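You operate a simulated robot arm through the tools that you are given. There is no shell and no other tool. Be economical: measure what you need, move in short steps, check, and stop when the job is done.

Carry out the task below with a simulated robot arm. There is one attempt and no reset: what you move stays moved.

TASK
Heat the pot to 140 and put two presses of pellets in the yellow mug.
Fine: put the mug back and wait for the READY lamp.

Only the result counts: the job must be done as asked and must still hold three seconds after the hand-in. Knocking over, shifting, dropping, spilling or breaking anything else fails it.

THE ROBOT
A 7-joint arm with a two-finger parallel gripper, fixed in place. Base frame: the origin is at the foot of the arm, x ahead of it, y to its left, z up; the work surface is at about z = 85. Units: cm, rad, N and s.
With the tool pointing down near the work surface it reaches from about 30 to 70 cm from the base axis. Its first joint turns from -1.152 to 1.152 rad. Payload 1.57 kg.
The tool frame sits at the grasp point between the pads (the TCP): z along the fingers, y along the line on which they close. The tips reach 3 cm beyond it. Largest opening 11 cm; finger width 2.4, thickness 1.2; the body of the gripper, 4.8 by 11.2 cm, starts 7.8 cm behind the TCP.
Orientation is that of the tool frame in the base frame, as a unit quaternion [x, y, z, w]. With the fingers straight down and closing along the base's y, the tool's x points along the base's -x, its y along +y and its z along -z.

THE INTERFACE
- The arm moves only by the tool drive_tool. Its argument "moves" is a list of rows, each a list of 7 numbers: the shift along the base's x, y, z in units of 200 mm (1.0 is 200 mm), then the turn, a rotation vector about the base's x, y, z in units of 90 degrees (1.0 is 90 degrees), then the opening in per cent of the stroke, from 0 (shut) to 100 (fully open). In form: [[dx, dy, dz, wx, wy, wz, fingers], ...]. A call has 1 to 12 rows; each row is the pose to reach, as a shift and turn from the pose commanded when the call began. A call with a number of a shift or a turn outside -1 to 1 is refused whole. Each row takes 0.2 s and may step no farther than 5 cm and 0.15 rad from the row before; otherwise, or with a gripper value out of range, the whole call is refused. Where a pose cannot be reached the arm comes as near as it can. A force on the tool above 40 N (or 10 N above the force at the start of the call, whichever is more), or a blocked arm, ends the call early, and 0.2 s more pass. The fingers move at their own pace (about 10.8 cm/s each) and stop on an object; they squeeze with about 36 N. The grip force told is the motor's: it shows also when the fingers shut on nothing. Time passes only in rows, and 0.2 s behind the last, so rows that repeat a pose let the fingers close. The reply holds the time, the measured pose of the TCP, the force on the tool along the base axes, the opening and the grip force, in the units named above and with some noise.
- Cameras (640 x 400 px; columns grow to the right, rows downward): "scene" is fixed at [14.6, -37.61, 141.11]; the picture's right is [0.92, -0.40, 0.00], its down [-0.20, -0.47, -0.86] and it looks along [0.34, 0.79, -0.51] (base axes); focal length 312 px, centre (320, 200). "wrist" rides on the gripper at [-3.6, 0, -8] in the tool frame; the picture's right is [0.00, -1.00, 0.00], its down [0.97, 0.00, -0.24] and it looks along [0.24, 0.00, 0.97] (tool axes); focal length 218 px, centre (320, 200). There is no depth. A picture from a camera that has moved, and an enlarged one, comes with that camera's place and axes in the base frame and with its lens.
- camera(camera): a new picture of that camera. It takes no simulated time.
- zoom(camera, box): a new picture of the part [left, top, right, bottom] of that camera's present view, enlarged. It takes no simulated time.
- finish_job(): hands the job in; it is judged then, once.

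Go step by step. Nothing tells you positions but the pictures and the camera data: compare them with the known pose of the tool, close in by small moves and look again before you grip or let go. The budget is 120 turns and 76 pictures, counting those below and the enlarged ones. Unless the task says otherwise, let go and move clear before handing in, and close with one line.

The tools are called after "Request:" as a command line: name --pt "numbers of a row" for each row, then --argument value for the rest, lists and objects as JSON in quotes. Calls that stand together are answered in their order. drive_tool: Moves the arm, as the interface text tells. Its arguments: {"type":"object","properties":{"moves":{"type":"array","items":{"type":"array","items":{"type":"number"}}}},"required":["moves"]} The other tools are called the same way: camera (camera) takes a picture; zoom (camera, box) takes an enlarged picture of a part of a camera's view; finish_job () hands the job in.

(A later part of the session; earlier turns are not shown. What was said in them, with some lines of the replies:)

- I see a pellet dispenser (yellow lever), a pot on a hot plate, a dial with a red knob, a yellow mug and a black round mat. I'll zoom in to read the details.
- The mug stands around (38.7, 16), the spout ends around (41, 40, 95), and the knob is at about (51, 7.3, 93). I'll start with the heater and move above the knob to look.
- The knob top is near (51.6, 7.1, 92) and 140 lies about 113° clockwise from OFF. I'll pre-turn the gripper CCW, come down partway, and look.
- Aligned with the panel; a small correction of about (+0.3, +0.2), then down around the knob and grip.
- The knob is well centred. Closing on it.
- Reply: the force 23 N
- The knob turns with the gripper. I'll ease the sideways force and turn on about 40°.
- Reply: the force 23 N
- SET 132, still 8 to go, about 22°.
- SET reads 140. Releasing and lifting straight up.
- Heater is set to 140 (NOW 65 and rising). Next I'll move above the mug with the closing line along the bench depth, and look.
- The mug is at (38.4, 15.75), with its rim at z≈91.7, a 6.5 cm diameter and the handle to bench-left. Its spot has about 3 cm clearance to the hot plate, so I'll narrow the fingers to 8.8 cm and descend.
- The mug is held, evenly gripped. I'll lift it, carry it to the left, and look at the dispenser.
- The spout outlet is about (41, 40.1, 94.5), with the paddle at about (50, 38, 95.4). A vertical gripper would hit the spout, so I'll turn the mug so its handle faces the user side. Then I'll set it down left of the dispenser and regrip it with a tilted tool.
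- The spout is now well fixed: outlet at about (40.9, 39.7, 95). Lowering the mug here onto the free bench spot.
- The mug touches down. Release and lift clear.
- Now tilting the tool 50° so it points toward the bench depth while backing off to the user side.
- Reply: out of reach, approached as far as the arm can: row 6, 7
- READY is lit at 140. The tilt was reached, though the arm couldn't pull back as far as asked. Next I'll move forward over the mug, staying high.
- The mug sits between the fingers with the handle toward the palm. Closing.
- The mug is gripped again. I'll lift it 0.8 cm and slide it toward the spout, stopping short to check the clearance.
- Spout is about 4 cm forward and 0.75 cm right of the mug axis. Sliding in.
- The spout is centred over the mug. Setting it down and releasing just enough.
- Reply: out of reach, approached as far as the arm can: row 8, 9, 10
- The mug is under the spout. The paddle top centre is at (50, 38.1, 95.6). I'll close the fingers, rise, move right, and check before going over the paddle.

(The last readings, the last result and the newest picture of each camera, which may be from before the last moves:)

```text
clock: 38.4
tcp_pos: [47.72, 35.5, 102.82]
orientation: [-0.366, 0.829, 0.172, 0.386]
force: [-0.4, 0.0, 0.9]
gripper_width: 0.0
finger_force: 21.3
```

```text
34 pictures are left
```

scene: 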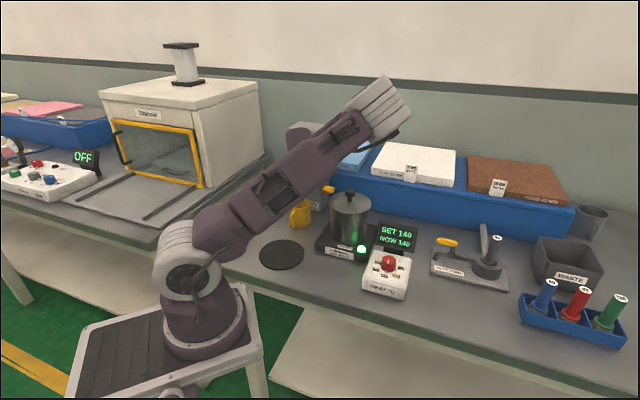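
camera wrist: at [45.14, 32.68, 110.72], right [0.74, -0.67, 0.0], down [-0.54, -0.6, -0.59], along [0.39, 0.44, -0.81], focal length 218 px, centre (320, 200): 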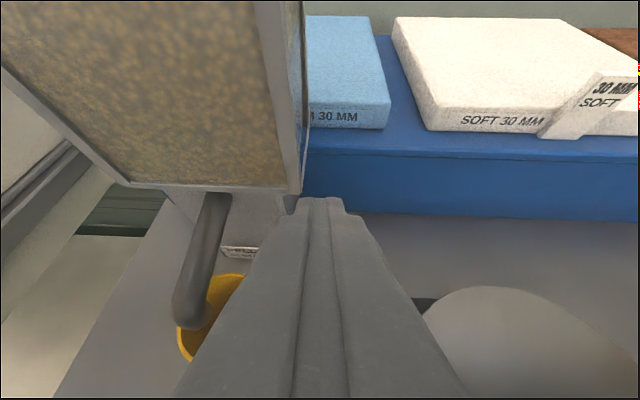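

The finger lines up with the paddle. I'll shift 1 cm right for hopper clearance, 2 cm forward, and lower to just above the paddle.

Request:
drive_tool --pt "0.037 -0.0335 0 0 0 0 0" --pt "0.1075 0.044 0 0 0 0 0" --pt "0.1075 0.044 -0.1 0 0 0 0" --pt "0.1075 0.044 -0.17 0 0 0 0" --pt "0.1075 0.044 -0.17 0 0 0 0"

Request:
camera --camera "wrist"

Request:
zoom --camera "scene" --box '[280, 150, 380, 225]'

```text
clock: 39.6
tcp_pos: [50.12, 36.19, 99.6]
orientation: [-0.367, 0.83, 0.171, 0.385]
force: [0.0, 0.3, 0.0]
gripper_width: 0.0
finger_force: 21.8
```

```text
33 pictures are left
camera wrist: at [47.4, 33.37, 107.55], right [0.74, -0.67, 0.0], down [-0.54, -0.6, -0.59], along [0.39, 0.44, -0.81], focal length 218 px, centre (320, 200)
```

wrist: 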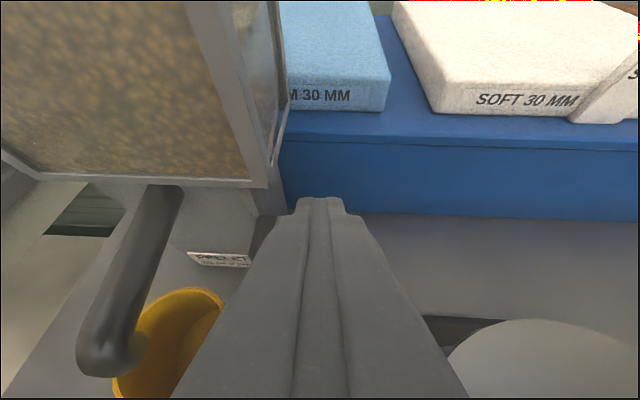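

```text
5.33 times, centred on (330, 188) of scene
camera zoom: at [14.6, -37.61, 141.11], right [0.92, -0.4, 0.0], down [-0.2, -0.47, -0.86], along [0.34, 0.79, -0.51], focal length 1662 px, centre (267, 267)
```

zoom: 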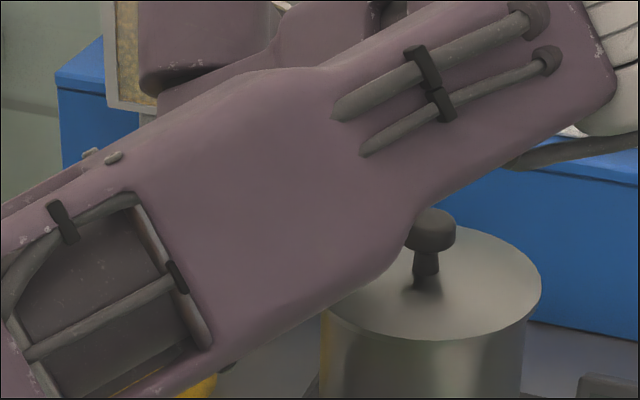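

The paddle is hidden right behind the closed fingertips, as predicted. Pressing down gently.

Request:
drive_tool --pt "0 0 -0.03 0 0 0 0" --pt "0 0 -0.05 0 0 0 0" --pt "0 0 -0.07 0 0 0 0" --pt "0 0 -0.085 0 0 0 0" --pt "0 0 -0.1 0 0 0 0"

Request:
camera --camera "wrist"

```text
clock: 40.8
tcp_pos: [50.08, 36.45, 97.76]
orientation: [-0.366, 0.83, 0.171, 0.386]
force: [1.1, -0.5, 3.8]
gripper_width: 0.01
finger_force: 21.3
```

```text
31 pictures are left
camera wrist: at [47.45, 33.51, 105.59], right [0.74, -0.67, 0.0], down [-0.54, -0.6, -0.59], along [0.39, 0.44, -0.81], focal length 218 px, centre (320, 200)
```

wrist: 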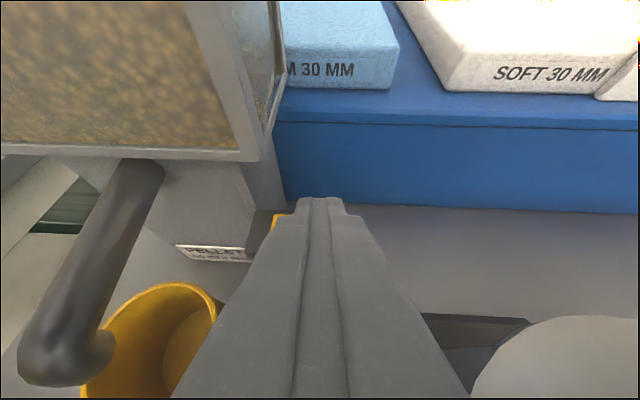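

Contact at about 97.8. Pressing on.

Request:
drive_tool --pt "0 0 -0.015 0 0 0 0" --pt "0 0 -0.03 0 0 0 0" --pt "0 0 -0.04 0 0 0 0"

Request:
camera --camera "wrist"

```text
clock: 41.6
tcp_pos: [50.12, 36.4, 96.75]
orientation: [-0.366, 0.829, 0.171, 0.386]
force: [-2.1, -1.6, 6.1]
gripper_width: 0.0
finger_force: 21.3
```

```text
30 pictures are left
camera wrist: at [47.43, 33.47, 104.75], right [0.74, -0.67, 0.0], down [-0.54, -0.6, -0.59], along [0.39, 0.44, -0.81], focal length 218 px, centre (320, 200)
```

wrist: 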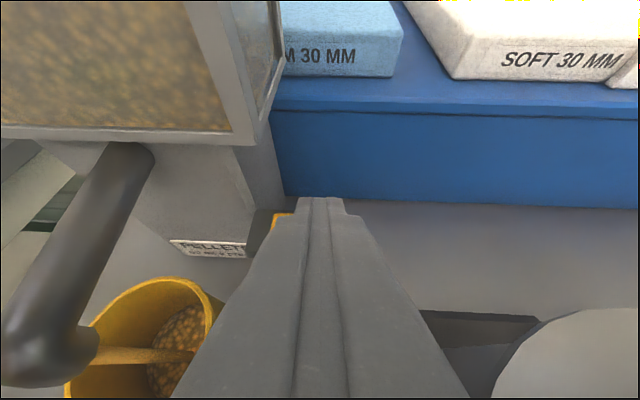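

Pellets are dropping into the mug, so press one worked. Release fully and check.

Request:
drive_tool --pt "0 0 0 0 0 0 0" --pt "0 0 0.05 0 0 0 0" --pt "0 0 0.1 0 0 0 0" --pt "0 0 0.15 0 0 0 0" --pt "0 0 0.15 0 0 0 0" --pt "0 0 0.15 0 0 0 0" --pt "0 0 0.15 0 0 0 0"

Request:
camera --camera "wrist"

```text
clock: 43.2
tcp_pos: [50.11, 36.48, 99.9]
orientation: [-0.366, 0.829, 0.172, 0.385]
force: [0.2, -0.4, -0.7]
gripper_width: 0.0
finger_force: 21.4
```

```text
29 pictures are left
camera wrist: at [47.43, 33.56, 107.82], right [0.74, -0.67, 0.0], down [-0.54, -0.6, -0.59], along [0.39, 0.44, -0.81], focal length 218 px, centre (320, 200)
```

wrist: 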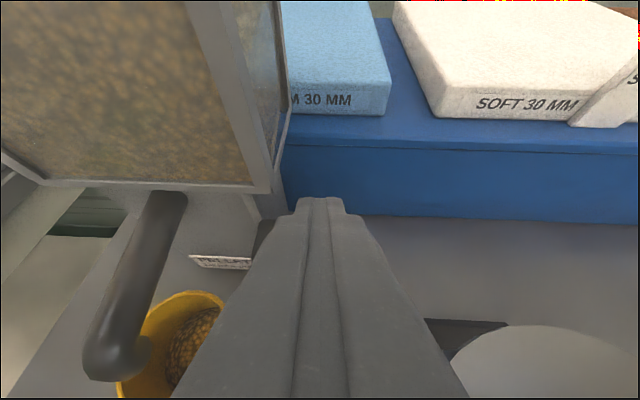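

The stream has stopped after one dose. Second press, same depth, then release.

Request:
drive_tool --pt "0 0 -0.05 0 0 0 0" --pt "0 0 -0.09 0 0 0 0" --pt "0 0 -0.12 0 0 0 0" --pt "0 0 -0.14 0 0 0 0" --pt "0 0 -0.152 0 0 0 0"

Request:
camera --camera "wrist"

```text
clock: 44.4
tcp_pos: [50.12, 36.34, 96.97]
orientation: [-0.367, 0.829, 0.171, 0.386]
force: [1.6, 2.0, 5.8]
gripper_width: 0.01
finger_force: 21.1
```

```text
28 pictures are left
camera wrist: at [47.44, 33.49, 104.79], right [0.74, -0.67, 0.0], down [-0.54, -0.6, -0.59], along [0.4, 0.44, -0.81], focal length 218 px, centre (320, 200)
```

wrist: 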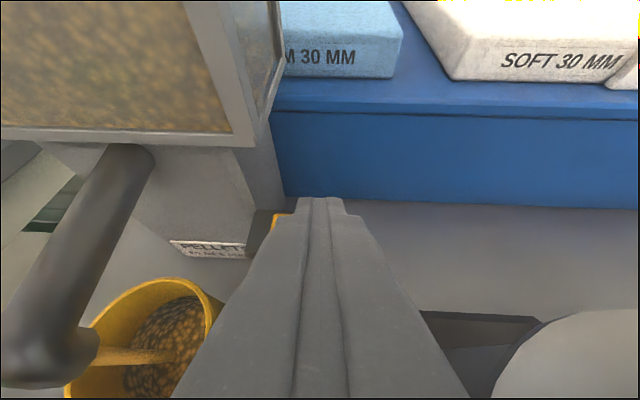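

Request:
drive_tool --pt "0 0 0 0 0 0 0" --pt "0 0 0.1 0 0 0 0" --pt "0 0 0.2 0 0 0 0" --pt "0 0 0.3 0 0 0 0" --pt "-0.1 -0.11 0.32 0 0 0 0" --pt "-0.22 -0.25 0.32 0 0 0 0" --pt "-0.35 -0.2 0.32 0 0 0 0" --pt "-0.5 -0.13 0.32 0 0 0 0" --pt "-0.65 -0.06 0.32 0 0 0 30" --pt "-0.68 -0.04 0.25 0 0 0 70" --pt "-0.68 -0.04 0.2 0 0 0 100" --pt "-0.68 -0.04 0.1 0 0 0 100"

Request:
camera --camera "wrist"

```text
clock: 47.0
tcp_pos: [36.6, 35.5, 99.07]
orientation: [-0.366, 0.829, 0.172, 0.385]
force: [0.4, 0.8, 0.0]
gripper_width: 11.01
finger_force: 0.1
```

```text
27 pictures are left
camera wrist: at [33.94, 32.63, 106.84], right [0.74, -0.67, 0.0], down [-0.55, -0.6, -0.59], along [0.39, 0.44, -0.81], focal length 218 px, centre (320, 200)
```

wrist: 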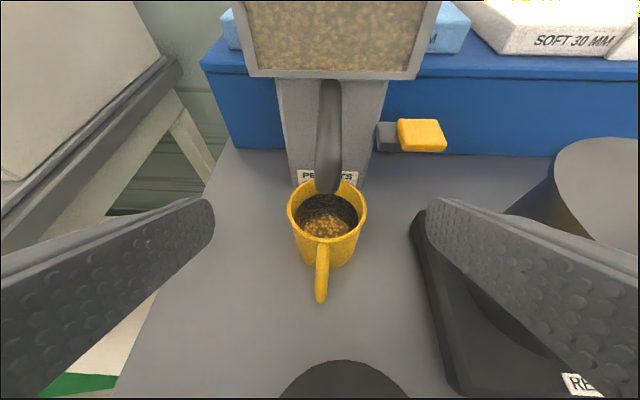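

Two doses are in the mug with no spill visible, and the paddle is back up. Regripping the mug along the same path.

Request:
drive_tool --pt "0 0 -0.1 0 0 0 88" --pt "0 0 -0.2 0 0 0 88" --pt "0.08 0.073 -0.295 0 0 0 88" --pt "0.16 0.145 -0.39 0 0 0 88" --pt "0.24 0.2175 -0.485 0 0 0 88" --pt "0.24 0.2175 -0.485 0 0 0 88"

Request:
camera --camera "wrist"

```text
clock: 48.4
tcp_pos: [41.56, 40.05, 89.37]
orientation: [-0.367, 0.83, 0.171, 0.385]
force: [0.0, -0.8, 0.1]
gripper_width: 9.66
finger_force: 0.2
```

```text
26 pictures are left
camera wrist: at [38.83, 37.22, 97.26], right [0.74, -0.67, 0.0], down [-0.54, -0.6, -0.59], along [0.39, 0.44, -0.81], focal length 218 px, centre (320, 200)
```

wrist: 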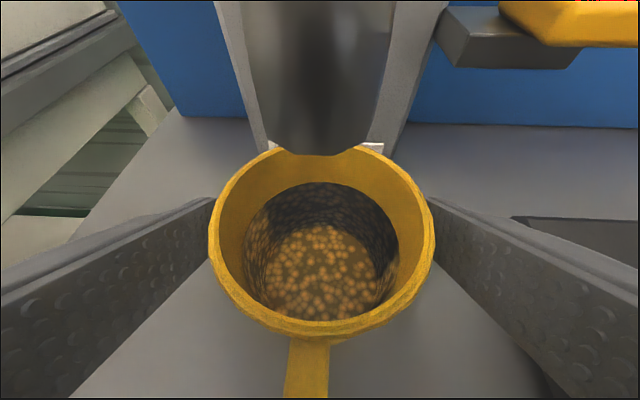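

Well aligned. Closing, then a slight lift.

Request:
drive_tool --pt "0 0 0 0 0 0 70" --pt "0 0 0 0 0 0 55" --pt "0 0 0 0 0 0 50" --pt "0 0 0 0 0 0 50" --pt "0 0 0.02 0 0 0 50" --pt "0 0 0.035 0 0 0 50" --pt "0 0 0.035 0 0 0 50"

```text
clock: 50.0
tcp_pos: [41.21, 40.09, 89.93]
orientation: [-0.367, 0.829, 0.172, 0.385]
force: [-0.7, 0.0, -1.5]
gripper_width: 6.24
finger_force: 36.4
```

Now reverse out from under the spout and carry the mug to the same intermediate spot on the left.

Request:
drive_tool --pt "-0.05 -0.045 0 0 0 0 50" --pt "-0.11 -0.095 0 0 0 0 50" --pt "-0.165 -0.14 0 0 0 0 50" --pt "-0.22 -0.1 0 0 0 0 50" --pt "-0.32 -0.05 0 0 0 0 50" --pt "-0.42 -0.01 0 0 0 0 50" --pt "-0.5 0.015 0 0 0 0 50" --pt "-0.525 0.023 0 0 0 0 50" --pt "-0.525 0.023 0 0 0 0 50" --pt "-0.525 0.023 -0.025 0 0 0 50" --pt "-0.525 0.023 -0.025 0 0 0 50"

Request:
camera --camera "wrist"

```text
clock: 52.4
tcp_pos: [30.84, 40.46, 89.43]
orientation: [-0.366, 0.829, 0.172, 0.385]
force: [-0.6, 0.5, -1.0]
gripper_width: 6.25
finger_force: 35.6
```

```text
25 pictures are left
camera wrist: at [28.17, 37.52, 97.29], right [0.74, -0.67, 0.0], down [-0.54, -0.6, -0.59], along [0.39, 0.44, -0.81], focal length 218 px, centre (320, 200)
```

wrist: 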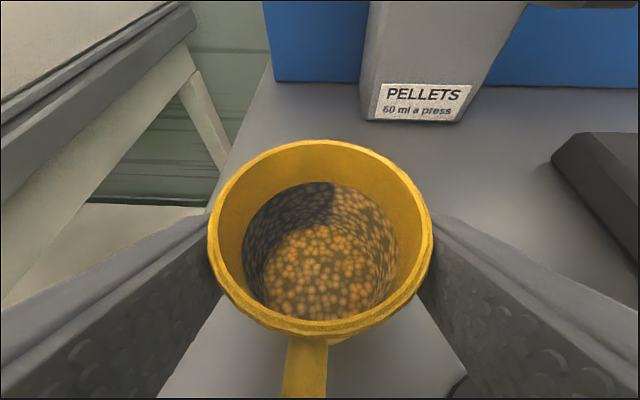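

Request:
drive_tool --pt "0 0 -0.004 0 0 0 50" --pt "0 0 -0.009 0 0 0 50" --pt "0 0 -0.009 0 0 0 50"

```text
clock: 53.2
tcp_pos: [30.8, 40.38, 89.3]
orientation: [-0.367, 0.828, 0.173, 0.387]
force: [0.6, 0.8, 20.8]
gripper_width: 6.25
finger_force: 36.2
```

Request:
drive_tool --pt "0 0 0.004 0 0 0 50" --pt "0 0 0.004 0 0 0 60" --pt "0 0 0.004 0 0 0 75" --pt "0 0 0.004 0 0 0 85" --pt "0 0 0.004 0 0 0 85" --pt "0 0 0.15 0 0 0 85" --pt "0 0 0.35 0 0 0 85" --pt "0 0 0.55 0 0 0 85" --pt "0 0 0.7 0 0 0 85" --pt "0 0 0.7 0 0 0 85"

Request:
drive_tool --pt "0 0 0 -0.068 0.062 0 85" --pt "0 0 0 -0.136 0.124 0 85" --pt "0 0 0 -0.204 0.186 0 85" --pt "0 0 0 -0.272 0.248 0 85" --pt "0 0 0 -0.34 0.31 0 85" --pt "0 0 0 -0.411 0.372 0 85" --pt "0 0 0 -0.411 0.372 0 85"

Request:
camera --camera "wrist"

```text
clock: 55.4
tcp_pos: [30.54, 40.4, 103.48]
orientation: [-0.366, 0.829, 0.172, 0.385]
force: [0.1, 0.9, -0.7]
gripper_width: 9.37
finger_force: 0.0
```

```text
clock: 57.0
tcp_pos: [30.91, 40.31, 103.34]
orientation: [-0.404, 0.915, -0.001, -0.002]
force: [-0.5, -0.2, 0.6]
gripper_width: 9.37
finger_force: 0.2
```

```text
24 pictures are left
camera wrist: at [33.12, 42.99, 111.23], right [0.74, -0.67, 0.0], down [-0.65, -0.72, 0.24], along [-0.16, -0.18, -0.97], focal length 218 px, centre (320, 200)
```

wrist: 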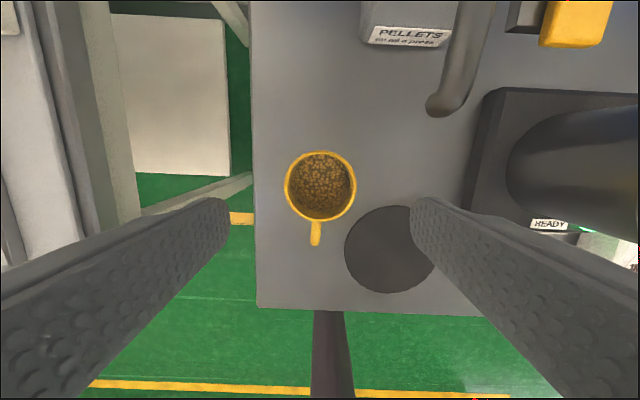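

The mug is directly below. Descend vertically and grip.

Request:
drive_tool --pt "0 0 -0.15 0 0 0 85" --pt "0 0 -0.3 0 0 0 85" --pt "0 0 -0.45 0 0 0 85" --pt "0 0 -0.6 0 0 0 85" --pt "0 0 -0.69 0 0 0 85" --pt "0 0 -0.69 0 0 0 70" --pt "0 0 -0.69 0 0 0 55" --pt "0 0 -0.69 0 0 0 50" --pt "0 0 -0.69 0 0 0 50"

```text
clock: 59.0
tcp_pos: [30.87, 40.45, 89.32]
orientation: [-0.405, 0.914, 0.0, 0.0]
force: [0.7, 0.1, 0.6]
gripper_width: 6.23
finger_force: 36.2
```

Request:
drive_tool --pt "0 0 0.1 0 0 0 50" --pt "0 0 0.25 0 0 0 50" --pt "0 0 0.4 0 0 0 50" --pt "0 0 0.55 0 0 0 50" --pt "0 0 0.7 0 0 0 50" --pt "0 0 0.75 0 0 0 50" --pt "0 0 0.75 0 0 0 50"

Request:
drive_tool --pt "0.006 -0.05 0 0 0 -0.09 50" --pt "0.012 -0.1 0 0 0 -0.18 50" --pt "0.018 -0.15 0 0 0 -0.27 50" --pt "0.024 -0.2 0 0 0 -0.36 50" --pt "0.03 -0.25 0 0 0 -0.45 50" --pt "0.036 -0.3 0 0 0 -0.54 50" --pt "0.042 -0.35 0 0 0 -0.63 50" --pt "0.05 -0.4 0 0 0 -0.72 50" --pt "0.06 -0.45 0 0 0 -0.81 50" --pt "0.07 -0.5 0 0 0 -0.9 50" --pt "0.07 -0.515 0 0 0 -0.985 50" --pt "0.07 -0.515 0 0 0 -0.985 50"

```text
clock: 60.6
tcp_pos: [30.8, 40.38, 104.24]
orientation: [-0.404, 0.915, 0.0, 0.0]
force: [0.3, -0.4, -2.1]
gripper_width: 6.27
finger_force: 35.6
```

```text
clock: 63.2
tcp_pos: [32.25, 29.93, 104.23]
orientation: [0.35, 0.937, 0.0, -0.001]
force: [0.3, 0.1, -1.4]
gripper_width: 6.26
finger_force: 36.1
```

Back over toward the home spot at (38.5, 15.77), then down most of the way.

Request:
drive_tool --pt "0.07 -0.16 0 0 0 0 50" --pt "0.15 -0.34 0 0 0 0 50" --pt "0.23 -0.52 0 0 0 0 50" --pt "0.29 -0.66 0 0 0 0 50" --pt "0.3125 -0.708 0 0 0 0 50" --pt "0.3125 -0.708 0 0 0 0 50" --pt "0.3125 -0.708 -0.15 0 0 0 50" --pt "0.3125 -0.708 -0.3 0 0 0 50" --pt "0.3125 -0.708 -0.45 0 0 0 50" --pt "0.3125 -0.708 -0.6 0 0 0 50" --pt "0.3125 -0.708 -0.7 0 0 0 50" --pt "0.3125 -0.708 -0.7 0 0 0 50"

Request:
camera --camera "wrist"

Request:
zoom --camera "scene" --box '[240, 190, 400, 310]'

```text
clock: 65.8
tcp_pos: [38.29, 15.93, 90.59]
orientation: [0.351, 0.936, -0.001, 0.001]
force: [-0.3, -0.5, -0.6]
gripper_width: 6.22
finger_force: 35.9
```

```text
23 pictures are left
camera wrist: at [40.91, 13.53, 98.5], right [-0.66, -0.76, 0.0], down [-0.73, 0.64, 0.24], along [-0.18, 0.16, -0.97], focal length 218 px, centre (320, 200)
```

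wrist: 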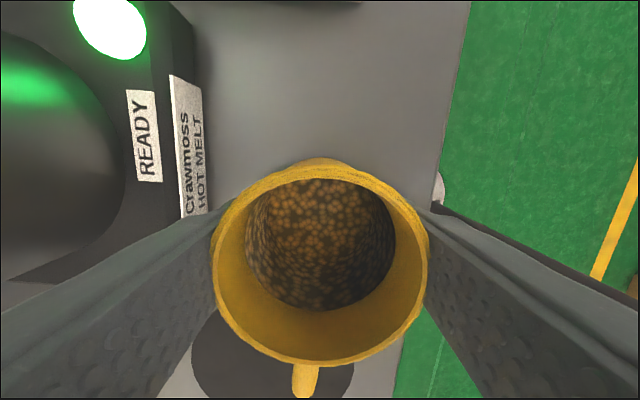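

```text
3.33 times, centred on (320, 250) of scene
camera zoom: at [14.6, -37.6, 141.11], right [0.92, -0.4, 0.0], down [-0.2, -0.47, -0.86], along [0.34, 0.79, -0.51], focal length 1038 px, centre (320, 33)
```

zoom: 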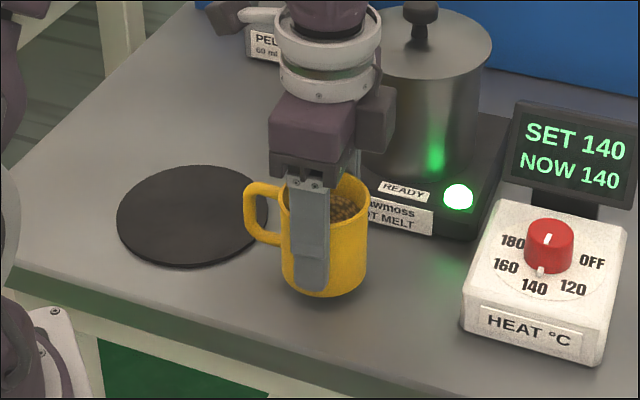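

Request:
drive_tool --pt "0.0045 -0.0065 -0.02 0 0 0 50" --pt "0.0045 -0.0065 -0.04 0 0 0 50" --pt "0.0045 -0.0065 -0.055 0 0 0 50" --pt "0.0045 -0.0065 -0.06 0 0 0 50" --pt "0.0045 -0.0065 -0.06 0 0 0 50"

```text
clock: 67.0
tcp_pos: [38.61, 15.83, 89.27]
orientation: [0.351, 0.936, 0.0, 0.0]
force: [-1.6, -0.7, 3.2]
gripper_width: 6.25
finger_force: 36.1
```

The mug is down. Release to 80 % (hot plate clearance) and lift away.

Request:
drive_tool --pt "0 0 0 0 0 0 60" --pt "0 0 0 0 0 0 72" --pt "0 0 0 0 0 0 80" --pt "0 0 0 0 0 0 80" --pt "0 0 0.1 0 0 0 80" --pt "0 0 0.3 0 0 0 80" --pt "0 0 0.5 0 0 0 80" --pt "0 0 0.7 0 0 0 80" --pt "0 0 0.9 0 0 0 80" --pt "0 0 0.9 0 0 0 80"

Request:
camera --camera "wrist"

Request:
zoom --camera "scene" --box '[240, 110, 440, 310]'

```text
clock: 69.2
tcp_pos: [38.43, 15.38, 107.21]
orientation: [0.349, 0.937, 0.0, 0.0]
force: [-0.4, 0.9, -0.2]
gripper_width: 8.78
finger_force: 0.0
```

```text
21 pictures are left
camera wrist: at [41.13, 13.02, 115.21], right [-0.66, -0.76, 0.0], down [-0.73, 0.64, 0.24], along [-0.18, 0.16, -0.97], focal length 218 px, centre (320, 200)
```

wrist: 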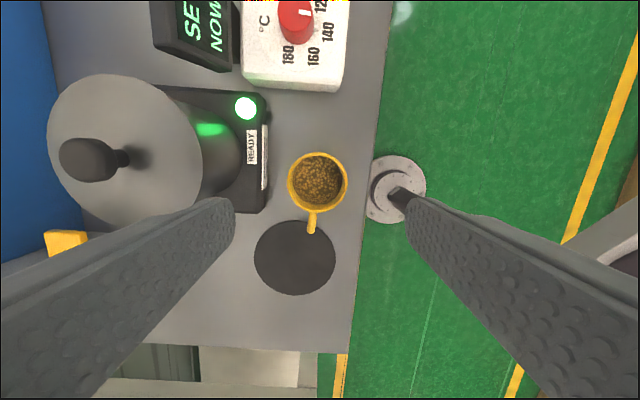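

```text
2.00 times, centred on (340, 210) of scene
camera zoom: at [14.6, -37.61, 141.11], right [0.92, -0.4, 0.0], down [-0.2, -0.47, -0.86], along [0.34, 0.79, -0.51], focal length 623 px, centre (280, 180)
```

zoom: 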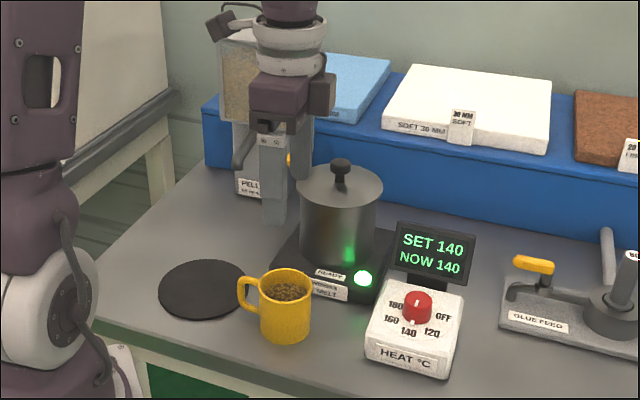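

The mug is back where it started and holds two doses. The heater reads SET 140 / NOW 140, the READY lamp is lit, and the arm is clear, so I'm handing in.

Request:
finish_job

```text
The job is handed in.
```

The job is handed in: the pot is at 140 with the READY lamp lit, and the yellow mug, with two presses of pellets, is back in its original place.
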